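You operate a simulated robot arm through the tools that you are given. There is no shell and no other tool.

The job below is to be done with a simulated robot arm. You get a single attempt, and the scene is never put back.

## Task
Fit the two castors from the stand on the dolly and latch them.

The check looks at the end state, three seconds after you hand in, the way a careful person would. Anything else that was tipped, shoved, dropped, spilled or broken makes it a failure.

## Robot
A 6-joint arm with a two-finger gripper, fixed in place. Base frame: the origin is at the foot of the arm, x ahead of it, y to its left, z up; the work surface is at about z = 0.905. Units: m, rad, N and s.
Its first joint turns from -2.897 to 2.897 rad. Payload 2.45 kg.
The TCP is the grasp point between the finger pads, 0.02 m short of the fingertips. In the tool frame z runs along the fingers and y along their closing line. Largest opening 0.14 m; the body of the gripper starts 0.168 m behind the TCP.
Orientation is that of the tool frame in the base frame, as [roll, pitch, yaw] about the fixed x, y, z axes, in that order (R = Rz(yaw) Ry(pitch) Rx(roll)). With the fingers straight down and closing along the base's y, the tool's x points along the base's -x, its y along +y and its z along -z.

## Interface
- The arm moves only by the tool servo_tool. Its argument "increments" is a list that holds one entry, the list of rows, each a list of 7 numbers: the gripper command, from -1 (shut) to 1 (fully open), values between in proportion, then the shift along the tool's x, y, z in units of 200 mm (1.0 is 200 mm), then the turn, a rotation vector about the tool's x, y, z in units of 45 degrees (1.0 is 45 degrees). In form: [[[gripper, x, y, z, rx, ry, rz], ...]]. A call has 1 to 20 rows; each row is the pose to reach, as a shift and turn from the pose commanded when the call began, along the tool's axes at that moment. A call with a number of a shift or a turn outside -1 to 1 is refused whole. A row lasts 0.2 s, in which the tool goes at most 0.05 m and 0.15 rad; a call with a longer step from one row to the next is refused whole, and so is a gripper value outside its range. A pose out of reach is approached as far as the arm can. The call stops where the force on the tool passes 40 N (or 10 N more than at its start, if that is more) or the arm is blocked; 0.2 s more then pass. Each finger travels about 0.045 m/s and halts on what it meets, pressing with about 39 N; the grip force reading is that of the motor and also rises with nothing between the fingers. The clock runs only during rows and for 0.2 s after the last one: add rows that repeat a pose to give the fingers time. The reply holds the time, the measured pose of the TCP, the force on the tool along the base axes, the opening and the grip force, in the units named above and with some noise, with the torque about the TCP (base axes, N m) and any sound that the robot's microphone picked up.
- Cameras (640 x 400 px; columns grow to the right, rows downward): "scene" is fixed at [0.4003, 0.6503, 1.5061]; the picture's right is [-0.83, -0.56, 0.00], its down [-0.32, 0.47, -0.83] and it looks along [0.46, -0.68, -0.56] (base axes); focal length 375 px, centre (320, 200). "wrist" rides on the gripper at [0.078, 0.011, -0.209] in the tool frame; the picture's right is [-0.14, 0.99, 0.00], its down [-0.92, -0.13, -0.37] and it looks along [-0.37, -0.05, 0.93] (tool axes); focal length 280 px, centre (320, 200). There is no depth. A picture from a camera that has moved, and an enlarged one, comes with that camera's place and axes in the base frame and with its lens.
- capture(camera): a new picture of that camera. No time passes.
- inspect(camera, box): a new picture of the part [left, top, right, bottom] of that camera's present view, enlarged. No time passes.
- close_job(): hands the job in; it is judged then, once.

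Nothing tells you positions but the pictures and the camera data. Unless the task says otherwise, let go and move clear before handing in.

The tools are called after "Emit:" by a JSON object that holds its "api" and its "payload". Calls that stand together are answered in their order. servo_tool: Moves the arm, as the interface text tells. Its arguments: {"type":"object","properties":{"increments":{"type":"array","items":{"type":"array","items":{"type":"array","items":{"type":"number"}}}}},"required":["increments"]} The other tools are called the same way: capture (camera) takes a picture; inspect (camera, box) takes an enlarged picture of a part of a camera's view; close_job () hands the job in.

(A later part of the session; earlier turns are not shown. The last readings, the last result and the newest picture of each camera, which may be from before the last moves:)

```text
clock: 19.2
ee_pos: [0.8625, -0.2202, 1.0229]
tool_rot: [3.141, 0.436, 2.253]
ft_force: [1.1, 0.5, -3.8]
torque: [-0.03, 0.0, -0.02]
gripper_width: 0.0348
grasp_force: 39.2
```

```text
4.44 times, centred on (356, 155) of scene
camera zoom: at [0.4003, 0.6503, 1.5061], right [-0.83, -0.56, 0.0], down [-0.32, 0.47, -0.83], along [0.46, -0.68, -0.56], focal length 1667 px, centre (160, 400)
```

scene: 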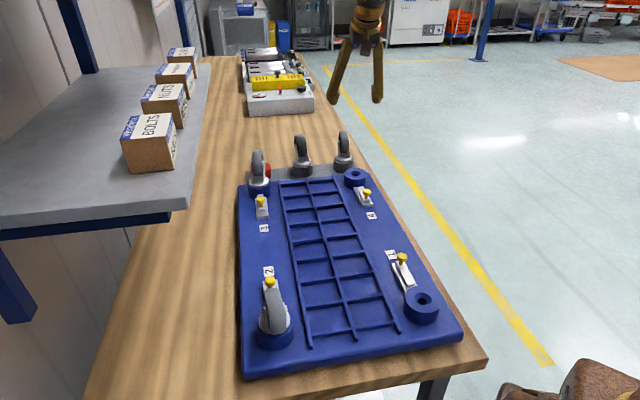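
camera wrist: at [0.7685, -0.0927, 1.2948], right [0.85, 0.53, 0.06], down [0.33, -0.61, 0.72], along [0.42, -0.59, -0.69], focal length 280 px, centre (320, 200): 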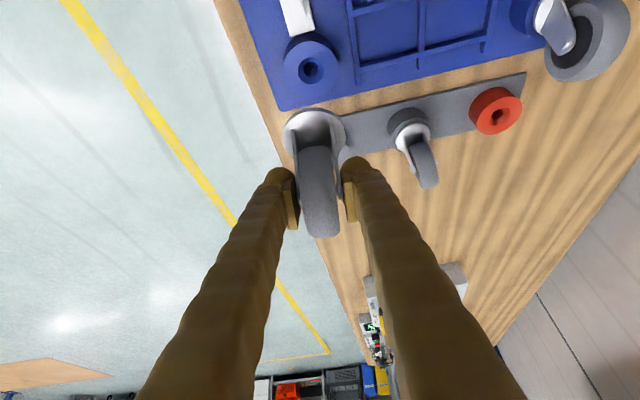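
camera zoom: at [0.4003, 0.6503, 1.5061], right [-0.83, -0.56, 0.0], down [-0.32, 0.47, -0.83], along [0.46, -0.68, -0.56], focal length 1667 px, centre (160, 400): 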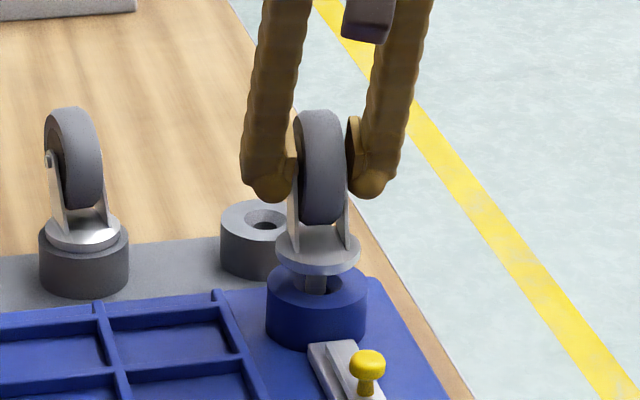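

The stem has entered the hole with no contact force. Continuing down to seat the disc.

Emit:
{"api": "servo_tool", "payload": {"increments": [[[-1, 0.0085, 0, 0.0181, 0, 0, 0], [-1, 0.0169, 0, 0.0362, 0, 0, 0], [-1, 0.0254, 0, 0.0544, 0, 0, 0], [-1, 0.0338, 0, 0.0725, 0, 0, 0], [-1, 0.0402, 0, 0.0861, 0, 0, 0], [-1, 0.0444, 0, 0.0952, 0, 0, 0], [-1, 0.0444, 0, 0.0952, 0, 0, 0]]]}}

Emit:
{"api": "inspect", "payload": {"camera": "scene", "box": [316, 110, 396, 200]}}

```text
clock: 20.8
ee_pos: [0.8634, -0.2206, 1.0016]
tool_rot: [3.141, 0.437, 2.254]
ft_force: [-1.7, 0.6, -0.6]
torque: [0.13, 0.17, 0.06]
gripper_width: 0.0349
grasp_force: 39.0
```

```text
4.44 times, centred on (356, 155) of scene
camera zoom: at [0.4003, 0.6503, 1.5061], right [-0.83, -0.56, 0.0], down [-0.32, 0.47, -0.83], along [0.46, -0.68, -0.56], focal length 1667 px, centre (160, 400)
```

zoom: 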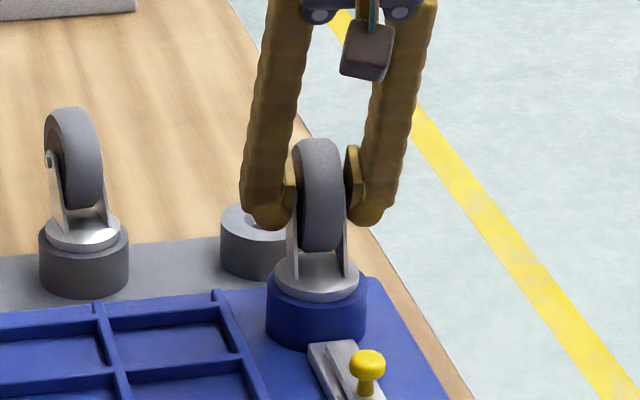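

The weight has gone off the gripper at the predicted seating height. I'll press another 2 mm to confirm the seat.

Emit:
{"api": "servo_tool", "payload": {"increments": [[[-1, 0.0021, 0, 0.0045, 0, 0, 0], [-1, 0.0042, 0, 0.0091, 0, 0, 0], [-1, 0.0042, 0, 0.0091, 0, 0, 0]]]}}

Emit:
{"api": "inspect", "payload": {"camera": "scene", "box": [326, 140, 390, 200]}}

Emit:
{"api": "capture", "payload": {"camera": "wrist"}}

```text
clock: 21.6
ee_pos: [0.8628, -0.2196, 1.002]
tool_rot: [3.14, 0.438, 2.253]
ft_force: [-0.2, -4.8, 27.4]
torque: [0.04, 0.1, -0.04]
gripper_width: 0.0349
grasp_force: 38.8
```

```text
6.67 times, centred on (358, 170) of scene
camera zoom: at [0.4003, 0.6503, 1.5061], right [-0.83, -0.56, 0.0], down [-0.32, 0.47, -0.83], along [0.46, -0.68, -0.56], focal length 2501 px, centre (67, 400)
```

zoom: 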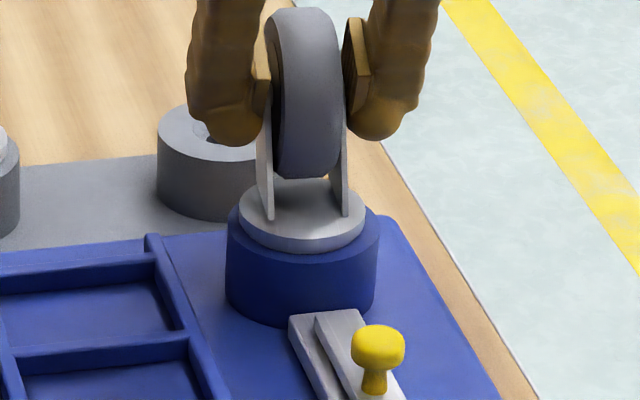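

```text
taken
camera wrist: at [0.7699, -0.0895, 1.1579], right [0.85, 0.53, 0.06], down [0.33, -0.61, 0.72], along [0.42, -0.59, -0.69], focal length 280 px, centre (320, 200)
```

wrist: 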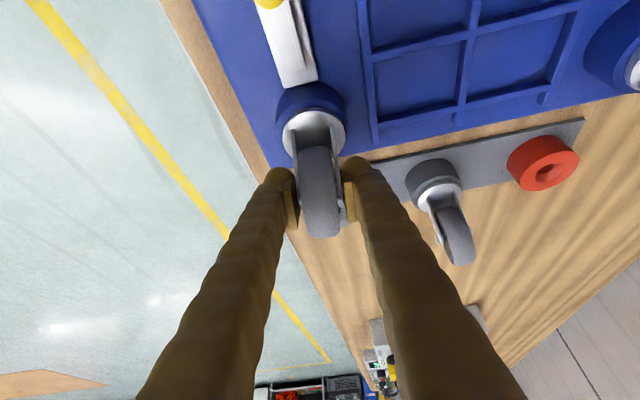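

The castor is fully seated in socket 4 (27 N reaction). I'll take the pressure off, open the fingers, and back out along the approach line.

Emit:
{"api": "servo_tool", "payload": {"increments": [[[-1, -0.0042, 0, -0.0091, 0, 0, 0], [0.3, -0.0042, 0, -0.0091, 0, 0, 0], [0.3, -0.0042, 0, -0.0091, 0, 0, 0], [0.3, -0.0042, 0, -0.0091, 0, 0, 0], [0.3, -0.0042, 0, -0.0091, 0, 0, 0], [0.3, -0.0042, 0, -0.0091, 0, 0, 0]]]}}

Emit:
{"api": "servo_tool", "payload": {"increments": [[[0.3, 0, 0, -0.15, 0, 0, 0], [0.3, 0, 0, -0.3, 0, 0, 0], [0.3, 0, 0, -0.45, 0, 0, 0], [0.3, 0, 0, -0.6, 0, 0, 0], [0.3, 0, 0, -0.75, 0, 0, 0], [0.3, 0, 0, -0.75, 0, 0, 0]]]}}

Emit:
{"api": "capture", "payload": {"camera": "scene"}}

Emit:
{"api": "capture", "payload": {"camera": "wrist"}}

```text
clock: 23.0
ee_pos: [0.8638, -0.2203, 1.002]
tool_rot: [3.141, 0.435, 2.254]
ft_force: [-0.2, 0.4, -0.3]
torque: [0.0, -0.01, 0.03]
gripper_width: 0.0911
grasp_force: 0.1
```

```text
clock: 24.4
ee_pos: [0.822, -0.1698, 1.1357]
tool_rot: [-3.142, 0.438, 2.253]
ft_force: [-0.4, 0.9, 0.7]
torque: [0.02, 0.02, 0.0]
gripper_width: 0.0912
grasp_force: 0.0
```

```text
taken
```

scene: 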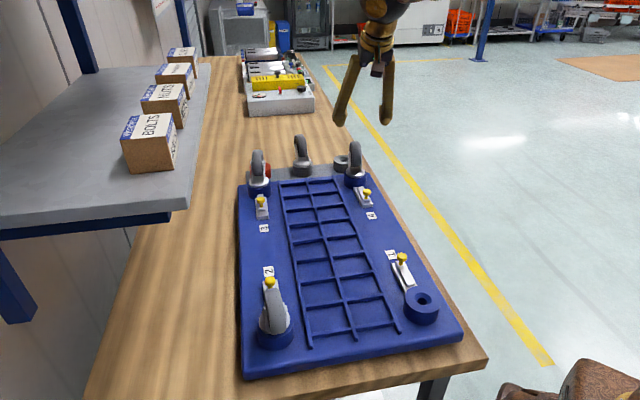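

```text
taken
camera wrist: at [0.7299, -0.0389, 1.2929], right [0.85, 0.53, 0.06], down [0.33, -0.61, 0.72], along [0.42, -0.59, -0.69], focal length 280 px, centre (320, 200)
```

wrist: 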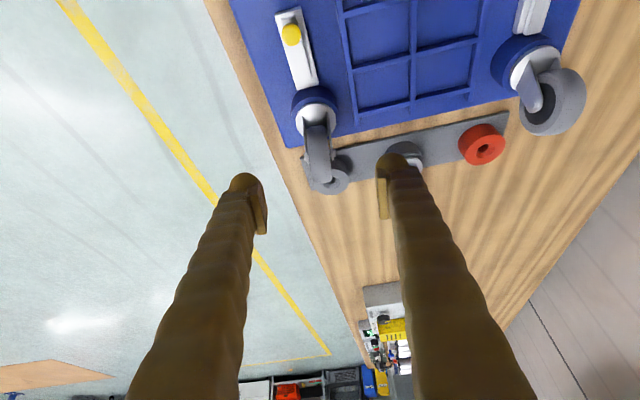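

Castor 4 stands upright in its socket and stays put. Next is the inner castor: its axle heads about 54°, so I'll turn the gripper +15° about the vertical and increase the tilt to 35° for the extra reach.

Emit:
{"api": "servo_tool", "payload": {"increments": [[[0.3, 0, 0, 0, -0.0705, 0, -0.151], [0.3, 0, 0, 0, -0.1409, 0, -0.3021], [0.3, 0, 0, 0, -0.1409, 0, -0.3021]]]}}

Emit:
{"api": "servo_tool", "payload": {"increments": [[[0.3, 0, 0, 0, 0, -0.1111, 0], [0.3, 0, 0, 0, 0, -0.2222, 0], [0.3, 0, 0, 0, 0, -0.2222, 0]]]}}

```text
clock: 25.2
ee_pos: [0.8223, -0.1702, 1.1378]
tool_rot: [3.141, 0.436, 2.513]
ft_force: [0.4, 0.0, -0.6]
torque: [0.02, 0.02, 0.01]
gripper_width: 0.0912
grasp_force: 0.0
```

```text
clock: 26.0
ee_pos: [0.8226, -0.171, 1.1387]
tool_rot: [-3.141, 0.612, 2.515]
ft_force: [-0.1, 0.6, -0.4]
torque: [-0.01, 0.0, 0.01]
gripper_width: 0.0909
grasp_force: 0.2
```

The 35° tilt is reachable here. I'll move over to the inner castor's approach line, staying 20 cm back.

Emit:
{"api": "servo_tool", "payload": {"increments": [[[0.3, -0.12, 0.115, 0.102, 0, 0, 0], [0.3, -0.24, 0.23, 0.204, 0, 0, 0], [0.3, -0.36, 0.345, 0.306, 0, 0, 0], [0.3, -0.4863, 0.4587, 0.4077, 0, 0, 0], [0.3, -0.4863, 0.4587, 0.4077, 0, 0, 0]]]}}

Emit:
{"api": "capture", "payload": {"camera": "wrist"}}

Emit:
{"api": "inspect", "payload": {"camera": "wrist", "box": [260, 60, 388, 140]}}

Emit:
{"api": "inspect", "payload": {"camera": "scene", "box": [260, 90, 420, 190]}}

```text
clock: 27.2
ee_pos: [0.9766, -0.1731, 1.1274]
tool_rot: [-3.141, 0.612, 2.514]
ft_force: [-0.7, 0.0, 1.4]
torque: [-0.03, 0.01, -0.02]
gripper_width: 0.0914
grasp_force: 0.1
```

```text
taken
camera wrist: at [0.8341, -0.0556, 1.2533], right [0.67, 0.74, 0.08], down [0.36, -0.42, 0.83], along [0.64, -0.53, -0.55], focal length 280 px, centre (320, 200)
```

wrist: 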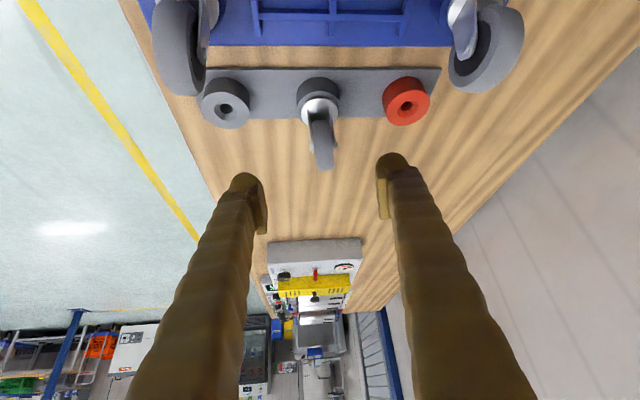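

```text
5.00 times, centred on (324, 100) of wrist
camera zoom: at [0.8341, -0.0556, 1.2533], right [0.67, 0.74, 0.08], down [0.36, -0.42, 0.83], along [0.64, -0.53, -0.55], focal length 1402 px, centre (300, 700)
```

zoom: 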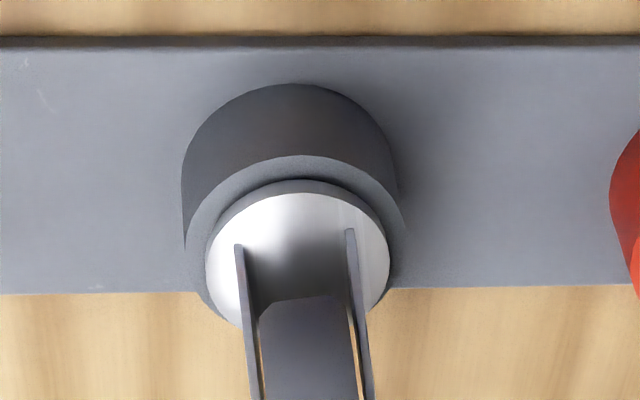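

```text
4.00 times, centred on (340, 140) of scene
camera zoom: at [0.4003, 0.6503, 1.5061], right [-0.83, -0.56, 0.0], down [-0.32, 0.47, -0.83], along [0.46, -0.68, -0.56], focal length 1500 px, centre (240, 440)
```

zoom: 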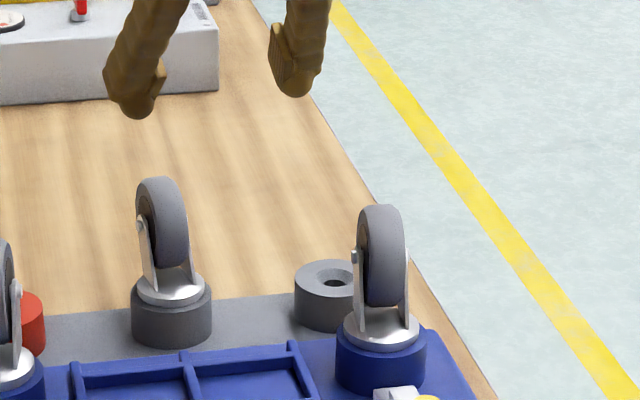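

Emit:
{"api": "inspect", "payload": {"camera": "wrist", "box": [260, 100, 388, 180]}}

```text
5.00 times, centred on (324, 140) of wrist
camera zoom: at [0.8341, -0.0556, 1.2533], right [0.67, 0.74, 0.08], down [0.36, -0.42, 0.83], along [0.64, -0.53, -0.55], focal length 1402 px, centre (300, 500)
```

zoom: 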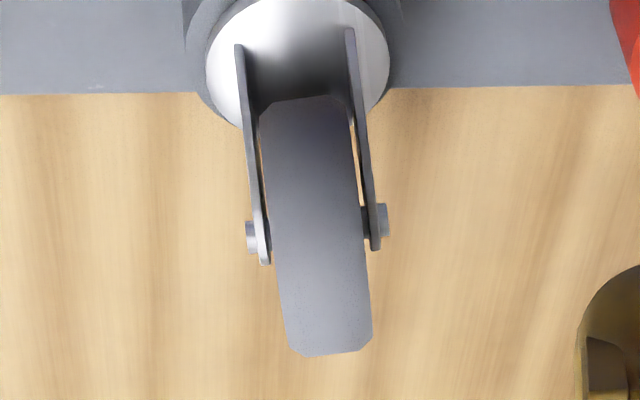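

The inner castor's axle is at (1.072, -0.236, 0.965) and aligned within 1°. I'll move in along the approach axis, halfway first.

Emit:
{"api": "servo_tool", "payload": {"increments": [[[0.3, 0, 0.012, 0.2, 0.006, 0, 0.009], [0.3, 0, 0.024, 0.4, 0.0127, 0, 0.0182], [0.3, 0, 0.024, 0.55, 0.0127, 0, 0.0182], [0.3, 0, 0.024, 0.55, 0.0127, 0, 0.0182]]]}}

Emit:
{"api": "inspect", "payload": {"camera": "wrist", "box": [240, 100, 400, 200]}}

Emit:
{"api": "inspect", "payload": {"camera": "scene", "box": [260, 90, 420, 190]}}

```text
clock: 28.2
ee_pos: [1.0335, -0.206, 1.0363]
tool_rot: [3.141, 0.612, 2.498]
ft_force: [-1.3, 0.9, 0.7]
torque: [0.0, 0.0, 0.01]
gripper_width: 0.0908
grasp_force: 0.0
```

```text
4.00 times, centred on (320, 150) of wrist
camera zoom: at [0.8932, -0.0865, 1.1621], right [0.68, 0.72, 0.08], down [0.36, -0.43, 0.83], along [0.64, -0.54, -0.55], focal length 1122 px, centre (320, 400)
```

zoom: 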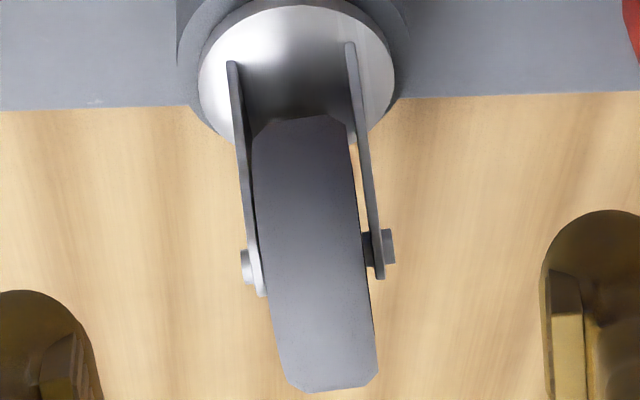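

```text
4.00 times, centred on (340, 140) of scene
camera zoom: at [0.4003, 0.6503, 1.5061], right [-0.83, -0.56, 0.0], down [-0.32, 0.47, -0.83], along [0.46, -0.68, -0.56], focal length 1500 px, centre (240, 440)
```

zoom: 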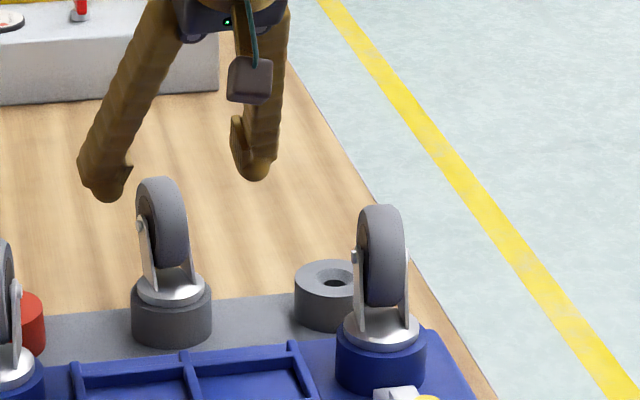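

Still aligned within a millimetre. Final advance to the axle with open fingers.

Emit:
{"api": "servo_tool", "payload": {"increments": [[[0.3, 0.003, -0.003, 0.12, 0, 0, 0], [0.3, 0.005, -0.003, 0.24, 0, 0, 0], [0.3, 0.005, -0.003, 0.35, 0, 0, 0], [0.3, 0.005, -0.003, 0.4435, 0, 0, 0], [0.3, 0.005, -0.003, 0.4435, 0, 0, 0]]]}}

Emit:
{"api": "inspect", "payload": {"camera": "wrist", "box": [240, 120, 400, 220]}}

Emit:
{"api": "inspect", "payload": {"camera": "scene", "box": [260, 90, 420, 190]}}

```text
clock: 29.4
ee_pos: [1.0736, -0.2362, 0.9647]
tool_rot: [-3.14, 0.611, 2.498]
ft_force: [-0.5, -0.8, 0.8]
torque: [-0.03, 0.03, -0.01]
gripper_width: 0.0912
grasp_force: 0.1
```

```text
4.00 times, centred on (320, 170) of wrist
camera zoom: at [0.9329, -0.1164, 1.0901], right [0.68, 0.72, 0.08], down [0.36, -0.43, 0.83], along [0.64, -0.54, -0.55], focal length 1122 px, centre (320, 320)
```

zoom: 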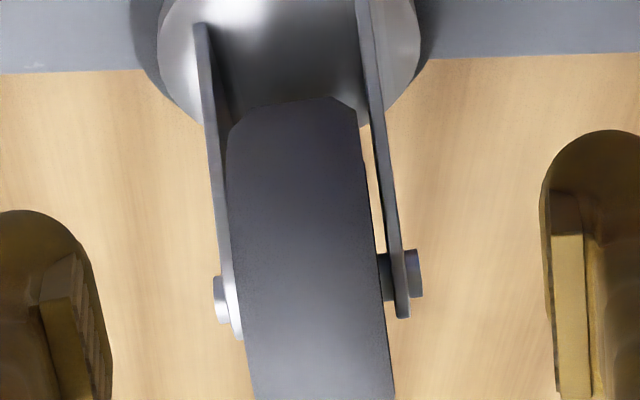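

```text
4.00 times, centred on (340, 140) of scene
camera zoom: at [0.4003, 0.6503, 1.5061], right [-0.83, -0.56, 0.0], down [-0.32, 0.47, -0.83], along [0.46, -0.68, -0.56], focal length 1500 px, centre (240, 440)
```

zoom: 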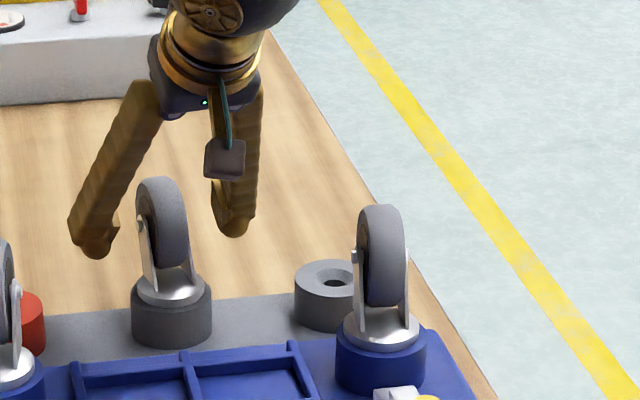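

Reached the axle, with the wheel centred between the pads just as with the first castor. Closing now.

Emit:
{"api": "servo_tool", "payload": {"increments": [[[-1, 0, 0, 0, 0, 0, 0], [-1, 0, 0, 0, 0, 0, 0], [-1, 0, 0, 0, 0, 0, 0], [-1, 0, 0, 0, 0, 0, 0], [-1, 0, 0, 0, 0, 0, 0], [-1, 0, 0, 0, 0, 0, 0]]]}}

Emit:
{"api": "inspect", "payload": {"camera": "wrist", "box": [240, 100, 400, 200]}}

Emit:
{"api": "inspect", "payload": {"camera": "scene", "box": [260, 90, 420, 190]}}

```text
clock: 30.8
ee_pos: [1.073, -0.2362, 0.965]
tool_rot: [3.141, 0.61, 2.499]
ft_force: [0.2, -2.0, -1.0]
torque: [-0.14, 0.08, 0.03]
gripper_width: 0.0348
grasp_force: 38.8
```

```text
4.00 times, centred on (320, 150) of wrist
camera zoom: at [0.9328, -0.1164, 1.0903], right [0.68, 0.72, 0.08], down [0.36, -0.43, 0.83], along [0.64, -0.54, -0.55], focal length 1122 px, centre (320, 400)
```

zoom: 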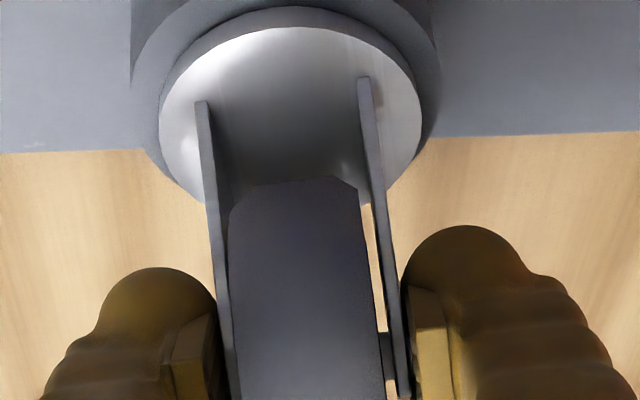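

```text
4.00 times, centred on (340, 140) of scene
camera zoom: at [0.4003, 0.6503, 1.5061], right [-0.83, -0.56, 0.0], down [-0.32, 0.47, -0.83], along [0.46, -0.68, -0.56], focal length 1500 px, centre (240, 440)
```

zoom: 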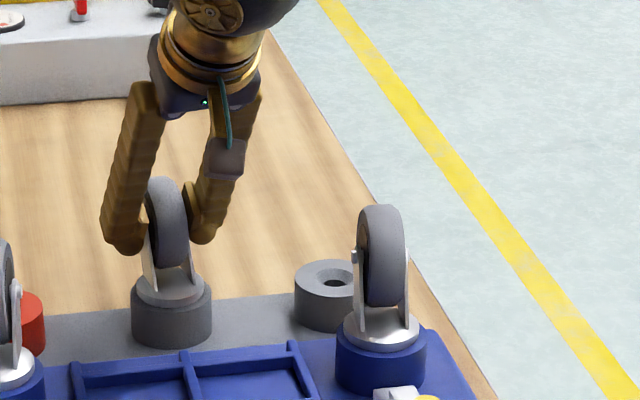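

Gripped at 35 mm again. I'll lift straight up slowly until the stem is clear.

Emit:
{"api": "servo_tool", "payload": {"increments": [[[-1, -0.0143, 0, -0.0205, 0, 0, 0], [-1, -0.0287, 0, -0.041, 0, 0, 0], [-1, -0.043, 0, -0.0614, 0, 0, 0], [-1, -0.0574, 0, -0.0819, 0, 0, 0], [-1, -0.086, 0, -0.1229, 0, 0, 0], [-1, -0.1147, 0, -0.1638, 0, 0, 0], [-1, -0.1147, 0, -0.1638, 0, 0, 0]]]}}

Emit:
{"api": "inspect", "payload": {"camera": "scene", "box": [260, 90, 420, 190]}}

```text
clock: 32.4
ee_pos: [1.0704, -0.2334, 1.0039]
tool_rot: [-3.141, 0.61, 2.497]
ft_force: [0.2, 0.3, -4.1]
torque: [-0.03, 0.0, -0.01]
gripper_width: 0.0347
grasp_force: 39.1
```

```text
4.00 times, centred on (340, 140) of scene
camera zoom: at [0.4003, 0.6503, 1.5061], right [-0.83, -0.56, 0.0], down [-0.32, 0.47, -0.83], along [0.46, -0.68, -0.56], focal length 1500 px, centre (240, 440)
```

zoom: 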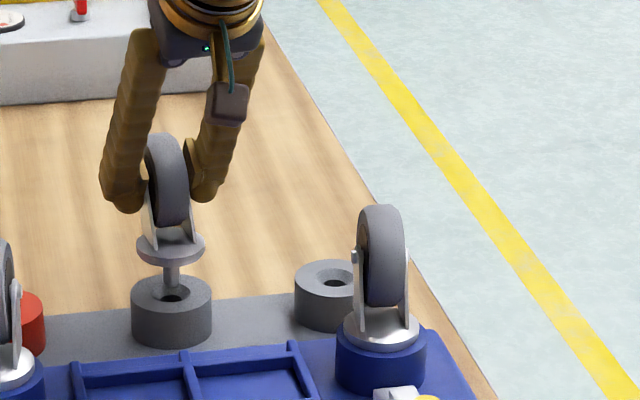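

The stem is nearly clear and the stand is unmoved. Lifting further.

Emit:
{"api": "servo_tool", "payload": {"increments": [[[-1, -0.043, 0, -0.0614, 0, 0, 0], [-1, -0.1004, 0, -0.1434, 0, 0, 0], [-1, -0.1721, 0, -0.2458, 0, 0, 0], [-1, -0.2438, 0, -0.3482, 0, 0, 0], [-1, -0.2868, 0, -0.4096, 0, 0, 0], [-1, -0.2868, 0, -0.4096, 0, 0, 0]]]}}

Emit:
{"api": "capture", "payload": {"camera": "wrist"}}

Emit:
{"api": "capture", "payload": {"camera": "scene"}}

```text
clock: 33.8
ee_pos: [1.0716, -0.2332, 1.1022]
tool_rot: [-3.141, 0.61, 2.498]
ft_force: [-0.3, 0.6, -4.6]
torque: [0.01, -0.02, 0.02]
gripper_width: 0.035
grasp_force: 39.3
```

```text
taken
camera wrist: at [0.9307, -0.1149, 1.228], right [0.68, 0.72, 0.08], down [0.36, -0.43, 0.83], along [0.63, -0.54, -0.55], focal length 280 px, centre (320, 200)
```

wrist: 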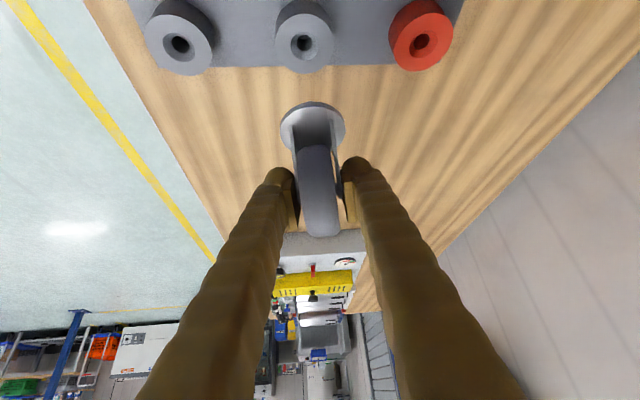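

```text
taken
```

scene: 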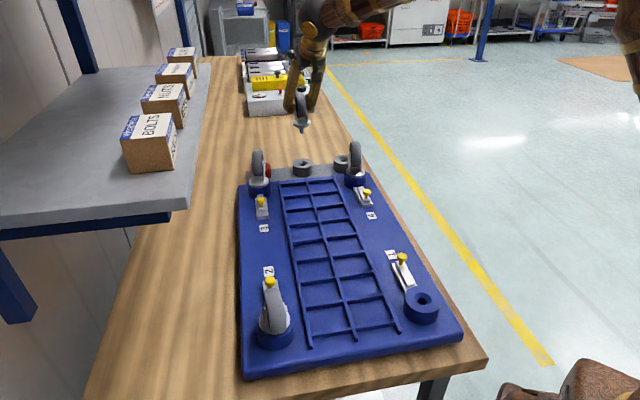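

Castor clear. I'll measure the empty inner holder in this view, which fixes where the stem is relative to the gripper.

Emit:
{"api": "inspect", "payload": {"camera": "wrist", "box": [256, 5, 352, 85]}}

Emit:
{"api": "inspect", "payload": {"camera": "wrist", "box": [264, 90, 360, 170]}}

```text
5.00 times, centred on (304, 45) of wrist
camera zoom: at [0.9307, -0.1149, 1.228], right [0.68, 0.72, 0.08], down [0.36, -0.43, 0.83], along [0.63, -0.54, -0.55], focal length 1402 px, centre (400, 975)
```

zoom: 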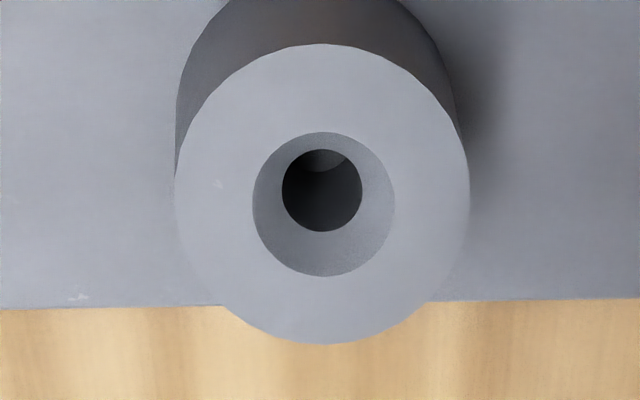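

```text
5.00 times, centred on (312, 130) of wrist
camera zoom: at [0.9307, -0.1149, 1.228], right [0.68, 0.72, 0.08], down [0.36, -0.43, 0.83], along [0.63, -0.54, -0.55], focal length 1402 px, centre (360, 550)
```

zoom: 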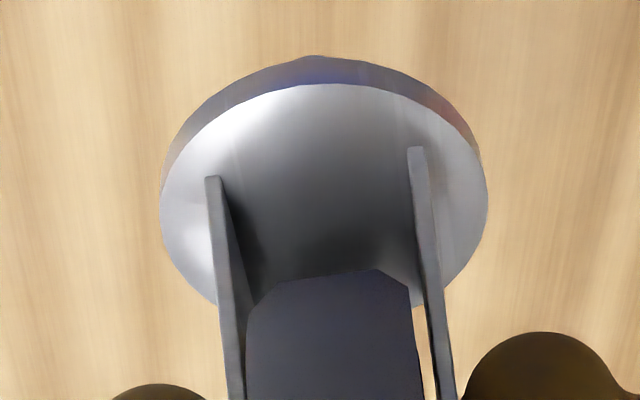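

The inner holder's hole is at (1.0597, -0.2255), the disc has not shifted in the grip, and socket 1 is about (-0.55, +0.362) away. I'll carry the castor there high enough to clear castor 4, keeping the same orientation.

Emit:
{"api": "servo_tool", "payload": {"increments": [[[-1, 0.06, -0.01, -0.12, 0, 0, 0], [-1, 0.18, -0.03, -0.27, 0, 0, 0], [-1, 0.3, -0.05, -0.43, 0, 0, 0], [-1, 0.42, -0.07, -0.59, 0, 0, 0], [-1, 0.5415, -0.09, -0.744, 0, 0, 0], [-1, 0.5415, -0.09, -0.744, 0, 0, 0]]]}}

Emit:
{"api": "servo_tool", "payload": {"increments": [[[-1, 0.1, -0.005, -0.07, 0, 0, 0], [-1, 0.26, -0.014, -0.18, 0, 0, 0], [-1, 0.43, -0.023, -0.3, 0, 0, 0], [-1, 0.6, -0.032, -0.42, 0, 0, 0], [-1, 0.77, -0.041, -0.54, 0, 0, 0], [-1, 0.9425, -0.05, -0.659, 0, 0, 0], [-1, 0.9425, -0.05, -0.659, 0, 0, 0]]]}}

Emit:
{"api": "capture", "payload": {"camera": "scene"}}

Emit:
{"api": "capture", "payload": {"camera": "wrist"}}

```text
clock: 35.2
ee_pos: [0.9244, -0.1423, 1.1606]
tool_rot: [-3.142, 0.61, 2.496]
ft_force: [0.4, 0.4, -3.7]
torque: [0.0, -0.04, 0.0]
gripper_width: 0.035
grasp_force: 39.5
```

```text
clock: 36.8
ee_pos: [0.7295, -0.0125, 1.1641]
tool_rot: [3.141, 0.612, 2.497]
ft_force: [-0.3, 0.2, -4.2]
torque: [-0.03, 0.01, 0.0]
gripper_width: 0.0351
grasp_force: 39.1
```

```text
taken
```

scene: 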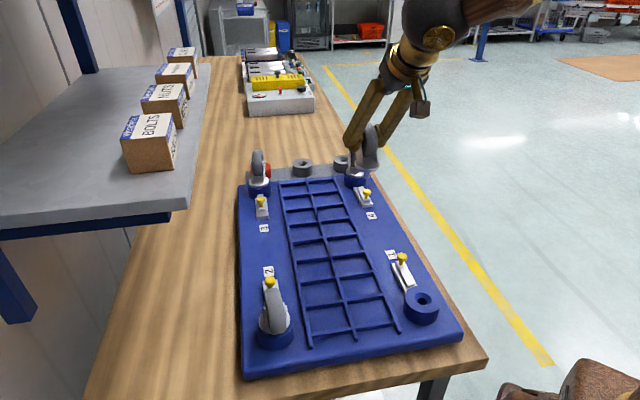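

```text
taken
camera wrist: at [0.5878, 0.1061, 1.2897], right [0.68, 0.72, 0.08], down [0.36, -0.43, 0.83], along [0.64, -0.54, -0.55], focal length 280 px, centre (320, 200)
```

wrist: 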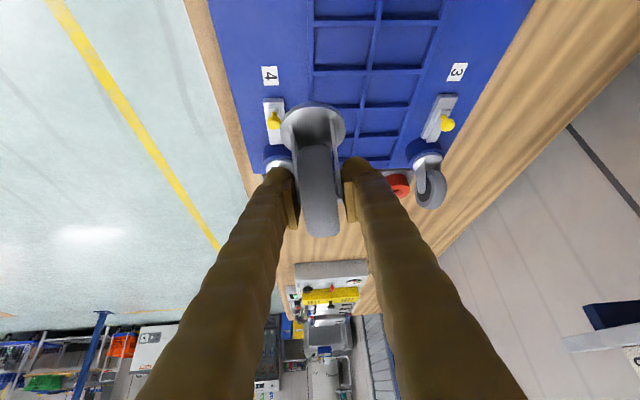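

The castor is held steady and clear. Continuing to above socket 1.

Emit:
{"api": "servo_tool", "payload": {"increments": [[[-1, 0.13, -0.007, -0.09, 0, 0, 0], [-1, 0.27, -0.015, -0.19, 0, 0, 0], [-1, 0.41, -0.022, -0.285, 0, 0, 0], [-1, 0.545, -0.03, -0.381, 0, 0, 0], [-1, 0.545, -0.03, -0.381, 0, 0, 0]]]}}

Emit:
{"api": "servo_tool", "payload": {"increments": [[[-1, 0.14, -0.007, -0.058, 0, 0, 0], [-1, 0.28, -0.014, -0.116, 0, 0, 0], [-1, 0.42, -0.02, -0.174, 0, 0, 0], [-1, 0.55, -0.027, -0.231, 0, 0, 0], [-1, 0.55, -0.027, -0.231, 0, 0, 0]]]}}

Emit:
{"api": "capture", "payload": {"camera": "wrist"}}

Emit:
{"api": "capture", "payload": {"camera": "scene"}}

Emit:
{"api": "inspect", "payload": {"camera": "wrist", "box": [256, 5, 352, 85]}}

```text
clock: 38.0
ee_pos: [0.6224, 0.0603, 1.1604]
tool_rot: [3.141, 0.611, 2.498]
ft_force: [0.5, 0.5, -3.5]
torque: [0.01, 0.02, 0.01]
gripper_width: 0.0349
grasp_force: 39.4
```

```text
clock: 39.2
ee_pos: [0.5263, 0.1283, 1.1397]
tool_rot: [-3.141, 0.61, 2.498]
ft_force: [-0.8, -0.6, -3.1]
torque: [-0.02, -0.04, -0.02]
gripper_width: 0.0347
grasp_force: 39.2
```

```text
taken
camera wrist: at [0.3853, 0.2477, 1.2648], right [0.68, 0.72, 0.08], down [0.36, -0.43, 0.83], along [0.64, -0.54, -0.55], focal length 280 px, centre (320, 200)
```

wrist: 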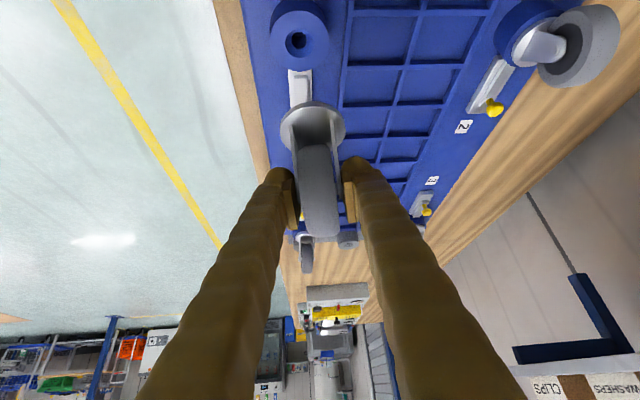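

```text
taken
```

scene: 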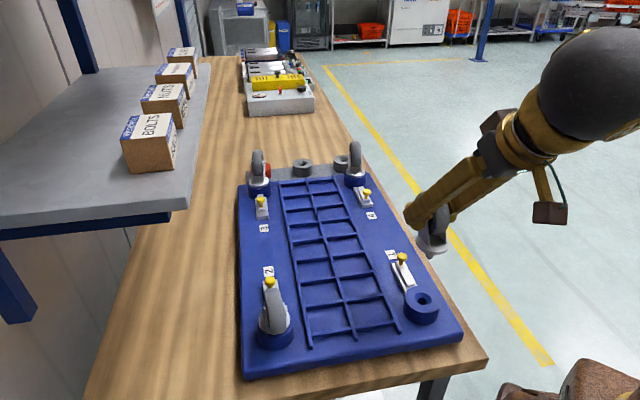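

```text
5.00 times, centred on (304, 45) of wrist
camera zoom: at [0.3853, 0.2477, 1.2648], right [0.68, 0.72, 0.08], down [0.36, -0.43, 0.83], along [0.64, -0.54, -0.55], focal length 1402 px, centre (400, 975)
```

zoom: 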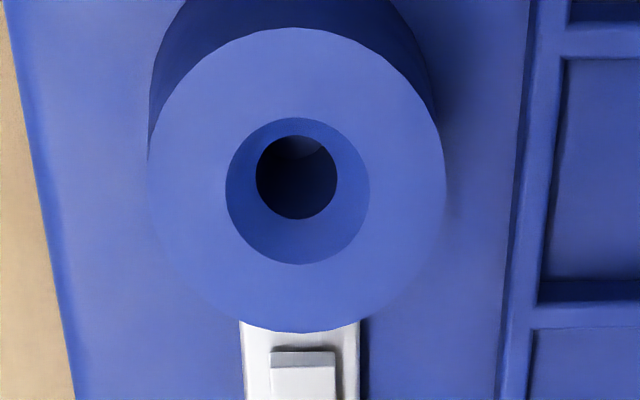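

Socket 1's ring matches the holder's size exactly and sits about 5 mm off sideways. I'll correct by (-4, -3.6) mm and lower to just above the socket.

Emit:
{"api": "servo_tool", "payload": {"increments": [[[-1, 0.004, -0.0265, -0.003, 0, 0, 0], [-1, 0.065, -0.0265, 0.084, 0, 0, 0], [-1, 0.126, -0.0265, 0.171, 0, 0, 0], [-1, 0.187, -0.0265, 0.258, 0, 0, 0], [-1, 0.2475, -0.0265, 0.3455, 0, 0, 0], [-1, 0.2475, -0.0265, 0.3455, 0, 0, 0]]]}}

Emit:
{"api": "inspect", "payload": {"camera": "scene", "box": [340, 190, 500, 340]}}

Emit:
{"api": "inspect", "payload": {"camera": "wrist", "box": [250, 30, 378, 130]}}

```text
clock: 40.6
ee_pos: [0.524, 0.1236, 1.0555]
tool_rot: [-3.141, 0.61, 2.499]
ft_force: [0.2, -0.5, -4.0]
torque: [0.0, 0.02, 0.04]
gripper_width: 0.0348
grasp_force: 39.0
```

```text
2.67 times, centred on (420, 265) of scene
camera zoom: at [0.4003, 0.6503, 1.5061], right [-0.83, -0.56, 0.0], down [-0.32, 0.47, -0.83], along [0.46, -0.68, -0.56], focal length 1000 px, centre (53, 27)
```

zoom: 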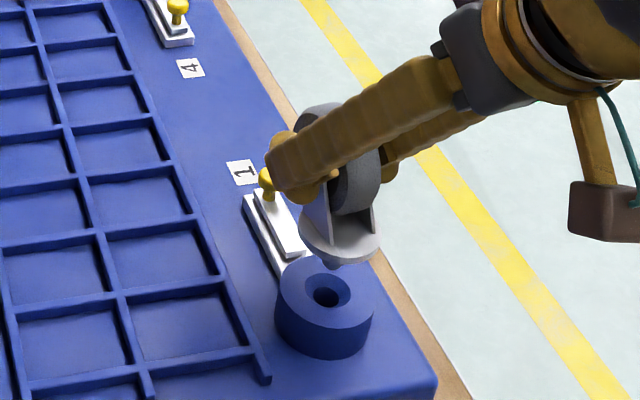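

```text
4.00 times, centred on (314, 80) of wrist
camera zoom: at [0.3827, 0.2426, 1.1806], right [0.68, 0.72, 0.08], down [0.36, -0.43, 0.83], along [0.63, -0.54, -0.55], focal length 1122 px, centre (344, 680)
```

zoom: 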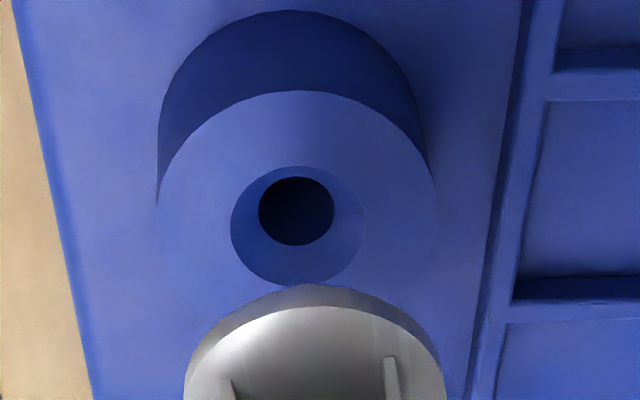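

The stem lines up with the hole in both views to within about 2 mm. I'll apply that small correction and lower slowly.

Emit:
{"api": "servo_tool", "payload": {"increments": [[[-1, 0.008, 0.002, -0.0055, 0, 0, 0], [-1, 0.0223, 0.002, 0.015, 0, 0, 0], [-1, 0.0367, 0.002, 0.0355, 0, 0, 0], [-1, 0.051, 0.002, 0.056, 0, 0, 0], [-1, 0.0654, 0.002, 0.0765, 0, 0, 0], [-1, 0.0797, 0.002, 0.097, 0, 0, 0], [-1, 0.094, 0.002, 0.1175, 0, 0, 0], [-1, 0.094, 0.002, 0.1175, 0, 0, 0]]]}}

Emit:
{"api": "inspect", "payload": {"camera": "scene", "box": [360, 210, 480, 340]}}

Emit:
{"api": "inspect", "payload": {"camera": "wrist", "box": [250, 60, 378, 140]}}

```text
clock: 42.4
ee_pos: [0.5212, 0.1249, 1.0217]
tool_rot: [3.141, 0.609, 2.498]
ft_force: [0.3, -0.1, -4.5]
torque: [-0.02, -0.02, -0.01]
gripper_width: 0.0348
grasp_force: 39.1
```

```text
3.08 times, centred on (420, 275) of scene
camera zoom: at [0.4003, 0.6503, 1.5061], right [-0.83, -0.56, 0.0], down [-0.32, 0.47, -0.83], along [0.46, -0.68, -0.56], focal length 1154 px, centre (12, -31)
```

zoom: 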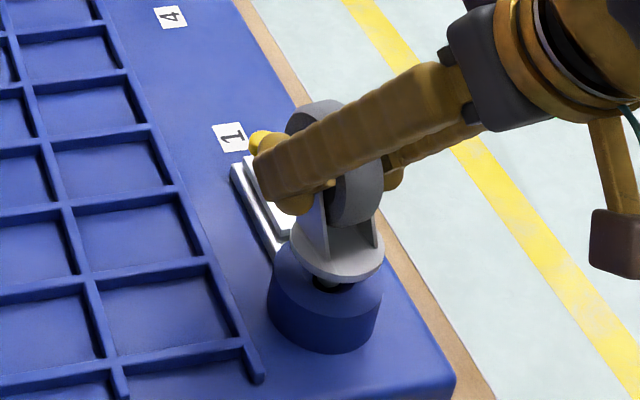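

```text
5.00 times, centred on (314, 100) of wrist
camera zoom: at [0.3804, 0.2436, 1.149], right [0.68, 0.72, 0.08], down [0.36, -0.43, 0.83], along [0.64, -0.54, -0.55], focal length 1402 px, centre (350, 700)
```

zoom: 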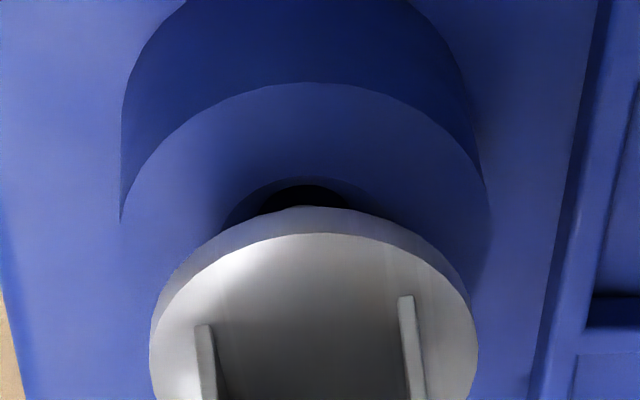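

No contact force, and the camera position is within 1 mm of the seated target. Continuing down to seat it.

Emit:
{"api": "servo_tool", "payload": {"increments": [[[-1, 0.0115, 0, 0.0164, 0, 0, 0], [-1, 0.0229, 0, 0.0328, 0, 0, 0], [-1, 0.0344, 0, 0.0492, 0, 0, 0], [-1, 0.0458, 0, 0.0656, 0, 0, 0], [-1, 0.0562, 0, 0.0804, 0, 0, 0], [-1, 0.0562, 0, 0.0804, 0, 0, 0]]]}}

Emit:
{"api": "inspect", "payload": {"camera": "scene", "box": [360, 210, 480, 340]}}

Emit:
{"api": "inspect", "payload": {"camera": "wrist", "box": [250, 60, 378, 140]}}

```text
clock: 43.8
ee_pos: [0.5209, 0.1248, 1.0037]
tool_rot: [-3.141, 0.61, 2.497]
ft_force: [-0.6, 0.7, -3.4]
torque: [0.01, 0.0, 0.01]
gripper_width: 0.0352
grasp_force: 39.0
```

```text
3.08 times, centred on (420, 275) of scene
camera zoom: at [0.4003, 0.6503, 1.5061], right [-0.83, -0.56, 0.0], down [-0.32, 0.47, -0.83], along [0.46, -0.68, -0.56], focal length 1154 px, centre (12, -31)
```

zoom: 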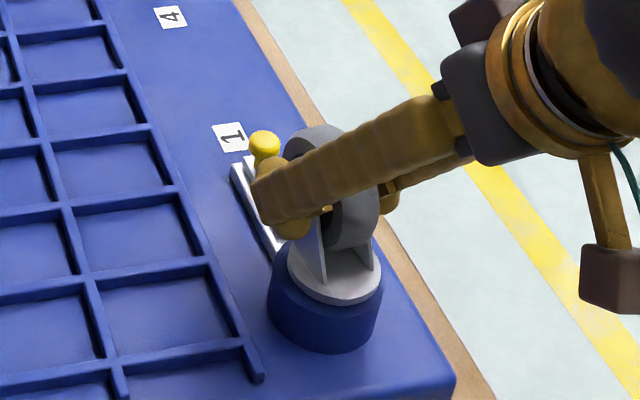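

```text
5.00 times, centred on (314, 100) of wrist
camera zoom: at [0.3791, 0.2441, 1.1299], right [0.68, 0.72, 0.08], down [0.36, -0.43, 0.83], along [0.64, -0.54, -0.55], focal length 1402 px, centre (350, 700)
```

zoom: 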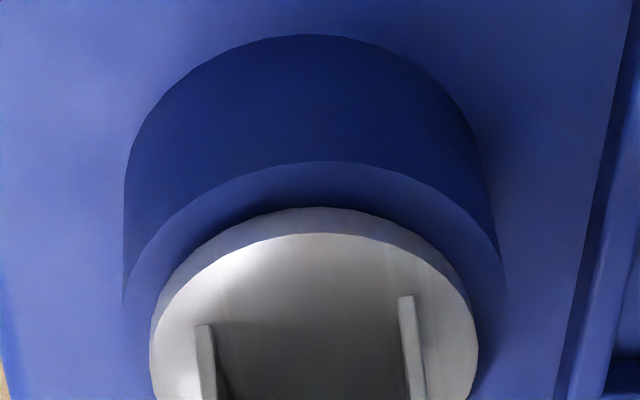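

Almost seated; the last 3 mm plus a light press to confirm.

Emit:
{"api": "servo_tool", "payload": {"increments": [[[-1, 0.0043, 0, 0.0061, 0, 0, 0], [-1, 0.0086, 0, 0.0123, 0, 0, 0], [-1, 0.0115, 0, 0.0164, 0, 0, 0], [-1, 0.0115, 0, 0.0164, 0, 0, 0]]]}}

Emit:
{"api": "inspect", "payload": {"camera": "wrist", "box": [250, 60, 378, 140]}}

```text
clock: 44.8
ee_pos: [0.5207, 0.1245, 1.0001]
tool_rot: [3.14, 0.615, 2.498]
ft_force: [-1.0, -4.9, 28.5]
torque: [-0.35, -0.32, 0.01]
gripper_width: 0.035
grasp_force: 38.6
```

```text
5.00 times, centred on (314, 100) of wrist
camera zoom: at [0.3797, 0.2437, 1.126], right [0.68, 0.72, 0.08], down [0.36, -0.43, 0.83], along [0.64, -0.54, -0.55], focal length 1402 px, centre (350, 700)
```

zoom: 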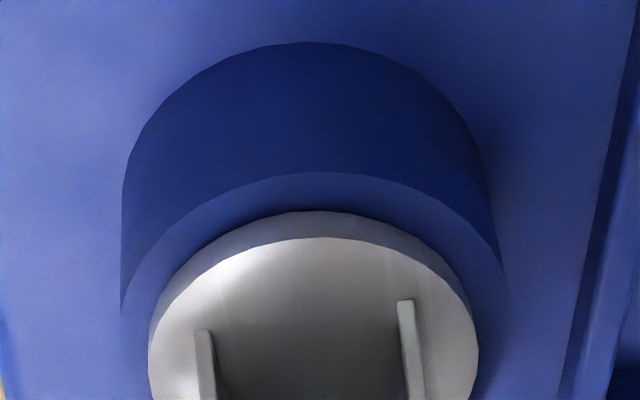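

Seated in socket 1 (28 N reaction at the predicted height). Releasing pressure, opening, and backing out along the approach line.

Emit:
{"api": "servo_tool", "payload": {"increments": [[[-1, -0.0057, 0, -0.0082, 0, 0, 0], [0.3, -0.0057, 0, -0.0082, 0, 0, 0], [0.3, -0.0057, 0, -0.0082, 0, 0, 0], [0.3, -0.0057, 0, -0.0082, 0, 0, 0], [0.3, -0.0057, 0, -0.0082, 0, 0, 0], [0.3, -0.0057, 0, -0.0082, 0, 0, 0]]]}}

Emit:
{"api": "servo_tool", "payload": {"increments": [[[0.3, 0, 0, -0.15, 0, 0, 0], [0.3, 0, 0, -0.3, 0, 0, 0], [0.3, 0, 0, -0.45, 0, 0, 0], [0.3, 0, 0, -0.6, 0, 0, 0], [0.3, 0, 0, -0.6, 0, 0, 0]]]}}

Emit:
{"api": "capture", "payload": {"camera": "scene"}}

Emit:
{"api": "capture", "payload": {"camera": "wrist"}}

```text
clock: 46.2
ee_pos: [0.5197, 0.1254, 1.0013]
tool_rot: [-3.141, 0.61, 2.497]
ft_force: [-0.8, 0.8, -0.7]
torque: [0.0, -0.02, 0.0]
gripper_width: 0.0909
grasp_force: 0.1
```

```text
clock: 47.4
ee_pos: [0.4647, 0.1657, 1.0991]
tool_rot: [3.141, 0.611, 2.497]
ft_force: [0.4, -0.4, -0.8]
torque: [0.02, 0.0, 0.01]
gripper_width: 0.091
grasp_force: 0.1
```

```text
taken
```

scene: 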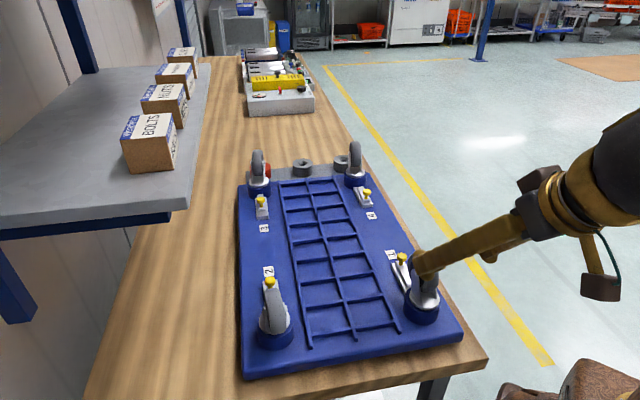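

```text
taken
camera wrist: at [0.3245, 0.2855, 1.2249], right [0.69, 0.72, 0.08], down [0.36, -0.43, 0.83], along [0.63, -0.54, -0.55], focal length 280 px, centre (320, 200)
```

wrist: 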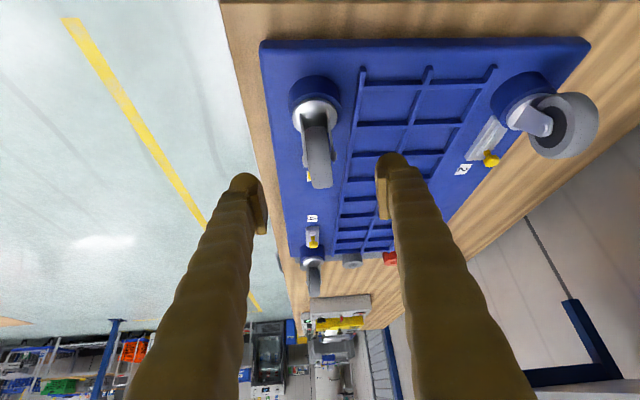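

Both castors are seated and upright. Now the latches: the knobs are about 110 mm from the socket centres at z ≈ 0.949, and the already latched ones are at about 91 mm, so each must slide roughly 19–20 mm toward its socket. I'll rise and bring the tool back to vertical.

Emit:
{"api": "servo_tool", "payload": {"increments": [[[0.3, -0.1, 0, -0.15, 0, 0, 0], [0.3, -0.2, 0, -0.29, 0, 0, 0], [0.3, -0.3, 0, -0.43, 0, 0, 0], [0.3, -0.344, 0, -0.492, 0, 0, 0], [0.3, -0.344, 0, -0.492, 0, 0, 0]]]}}

Emit:
{"api": "servo_tool", "payload": {"increments": [[[0, 0, 0, 0, 0, 0.16, 0], [-0.5, 0, 0, 0, 0, 0.32, 0], [-1, 0, 0, 0, 0, 0.48, 0], [-1, 0, 0, 0, 0, 0.64, 0], [-1, 0, 0, 0, 0, 0.7778, 0], [-1, 0, 0, 0, 0, 0.7778, 0]]]}}

Emit:
{"api": "capture", "payload": {"camera": "wrist"}}

Emit:
{"api": "capture", "payload": {"camera": "scene"}}

```text
clock: 48.6
ee_pos: [0.4627, 0.1643, 1.2215]
tool_rot: [3.141, 0.61, 2.496]
ft_force: [-0.5, 0.0, 0.4]
torque: [0.04, 0.03, 0.01]
gripper_width: 0.0909
grasp_force: 0.0
```

```text
clock: 50.0
ee_pos: [0.4659, 0.1669, 1.2209]
tool_rot: [3.142, -0.001, 2.498]
ft_force: [0.5, -0.3, 0.3]
torque: [0.0, -0.02, -0.02]
gripper_width: 0.0004
grasp_force: 23.7
```

```text
taken
camera wrist: at [0.4091, 0.222, 1.4292], right [0.7, 0.71, 0.0], down [0.66, -0.66, 0.37], along [0.26, -0.26, -0.93], focal length 280 px, centre (320, 200)
```

wrist: 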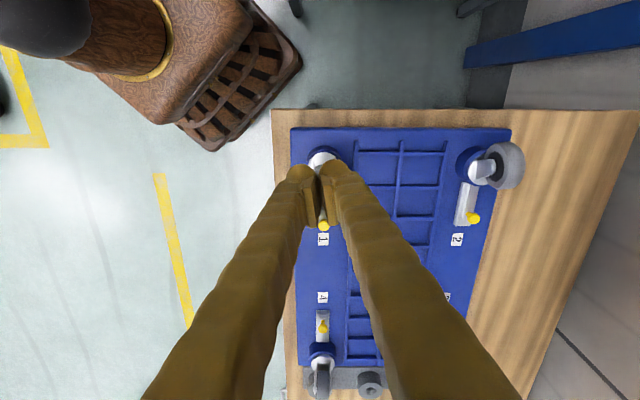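

```text
taken
```

scene: 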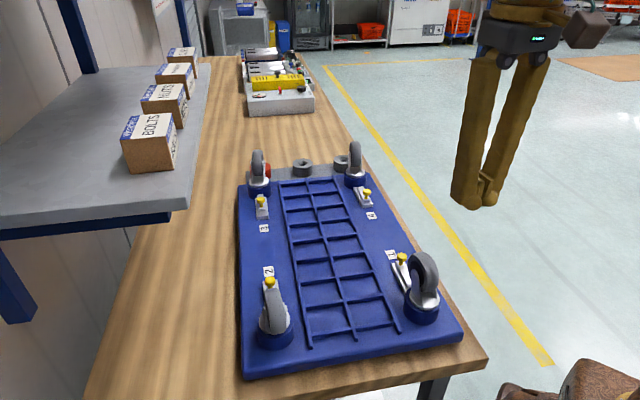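

The tool is vertical and closed. I'll turn to 135° so it lines up with the latch direction and move over to behind latch 1's knob at a safe height.

Emit:
{"api": "servo_tool", "payload": {"increments": [[[-1, -0.19, -0.02, 0, 0, 0, 0.04], [-1, -0.38, -0.04, 0, 0, 0, 0.08], [-1, -0.57, -0.06, 0, 0, 0, 0.12], [-1, -0.76, -0.08, 0, 0, 0, 0.16], [-1, -0.95, -0.1, 0, 0, 0, 0.18], [-1, -0.95, -0.1, 0, 0, 0, 0.18]]]}}

Emit:
{"api": "capture", "payload": {"camera": "wrist"}}

Emit:
{"api": "inspect", "payload": {"camera": "scene", "box": [360, 220, 480, 340]}}

```text
clock: 51.4
ee_pos: [0.6044, 0.034, 1.2189]
tool_rot: [-3.14, 0.0, 2.358]
ft_force: [-0.5, -0.2, 1.1]
torque: [0.01, -0.04, 0.03]
gripper_width: 0.0
grasp_force: 29.5
```

```text
taken
camera wrist: at [0.5564, 0.0971, 1.4268], right [0.8, 0.6, 0.0], down [0.56, -0.74, 0.37], along [0.22, -0.29, -0.93], focal length 280 px, centre (320, 200)
```

wrist: 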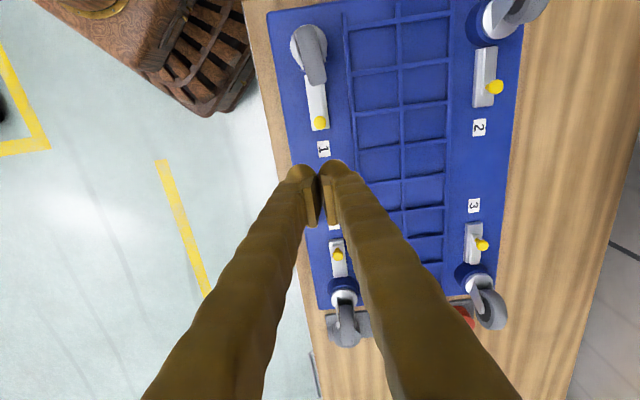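

```text
3.33 times, centred on (420, 280) of scene
camera zoom: at [0.4003, 0.6503, 1.5061], right [-0.83, -0.56, 0.0], down [-0.32, 0.47, -0.83], along [0.46, -0.68, -0.56], focal length 1250 px, centre (-13, -67)
```

zoom: 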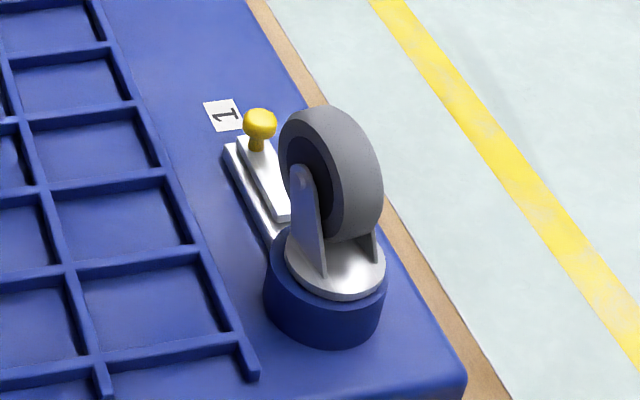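

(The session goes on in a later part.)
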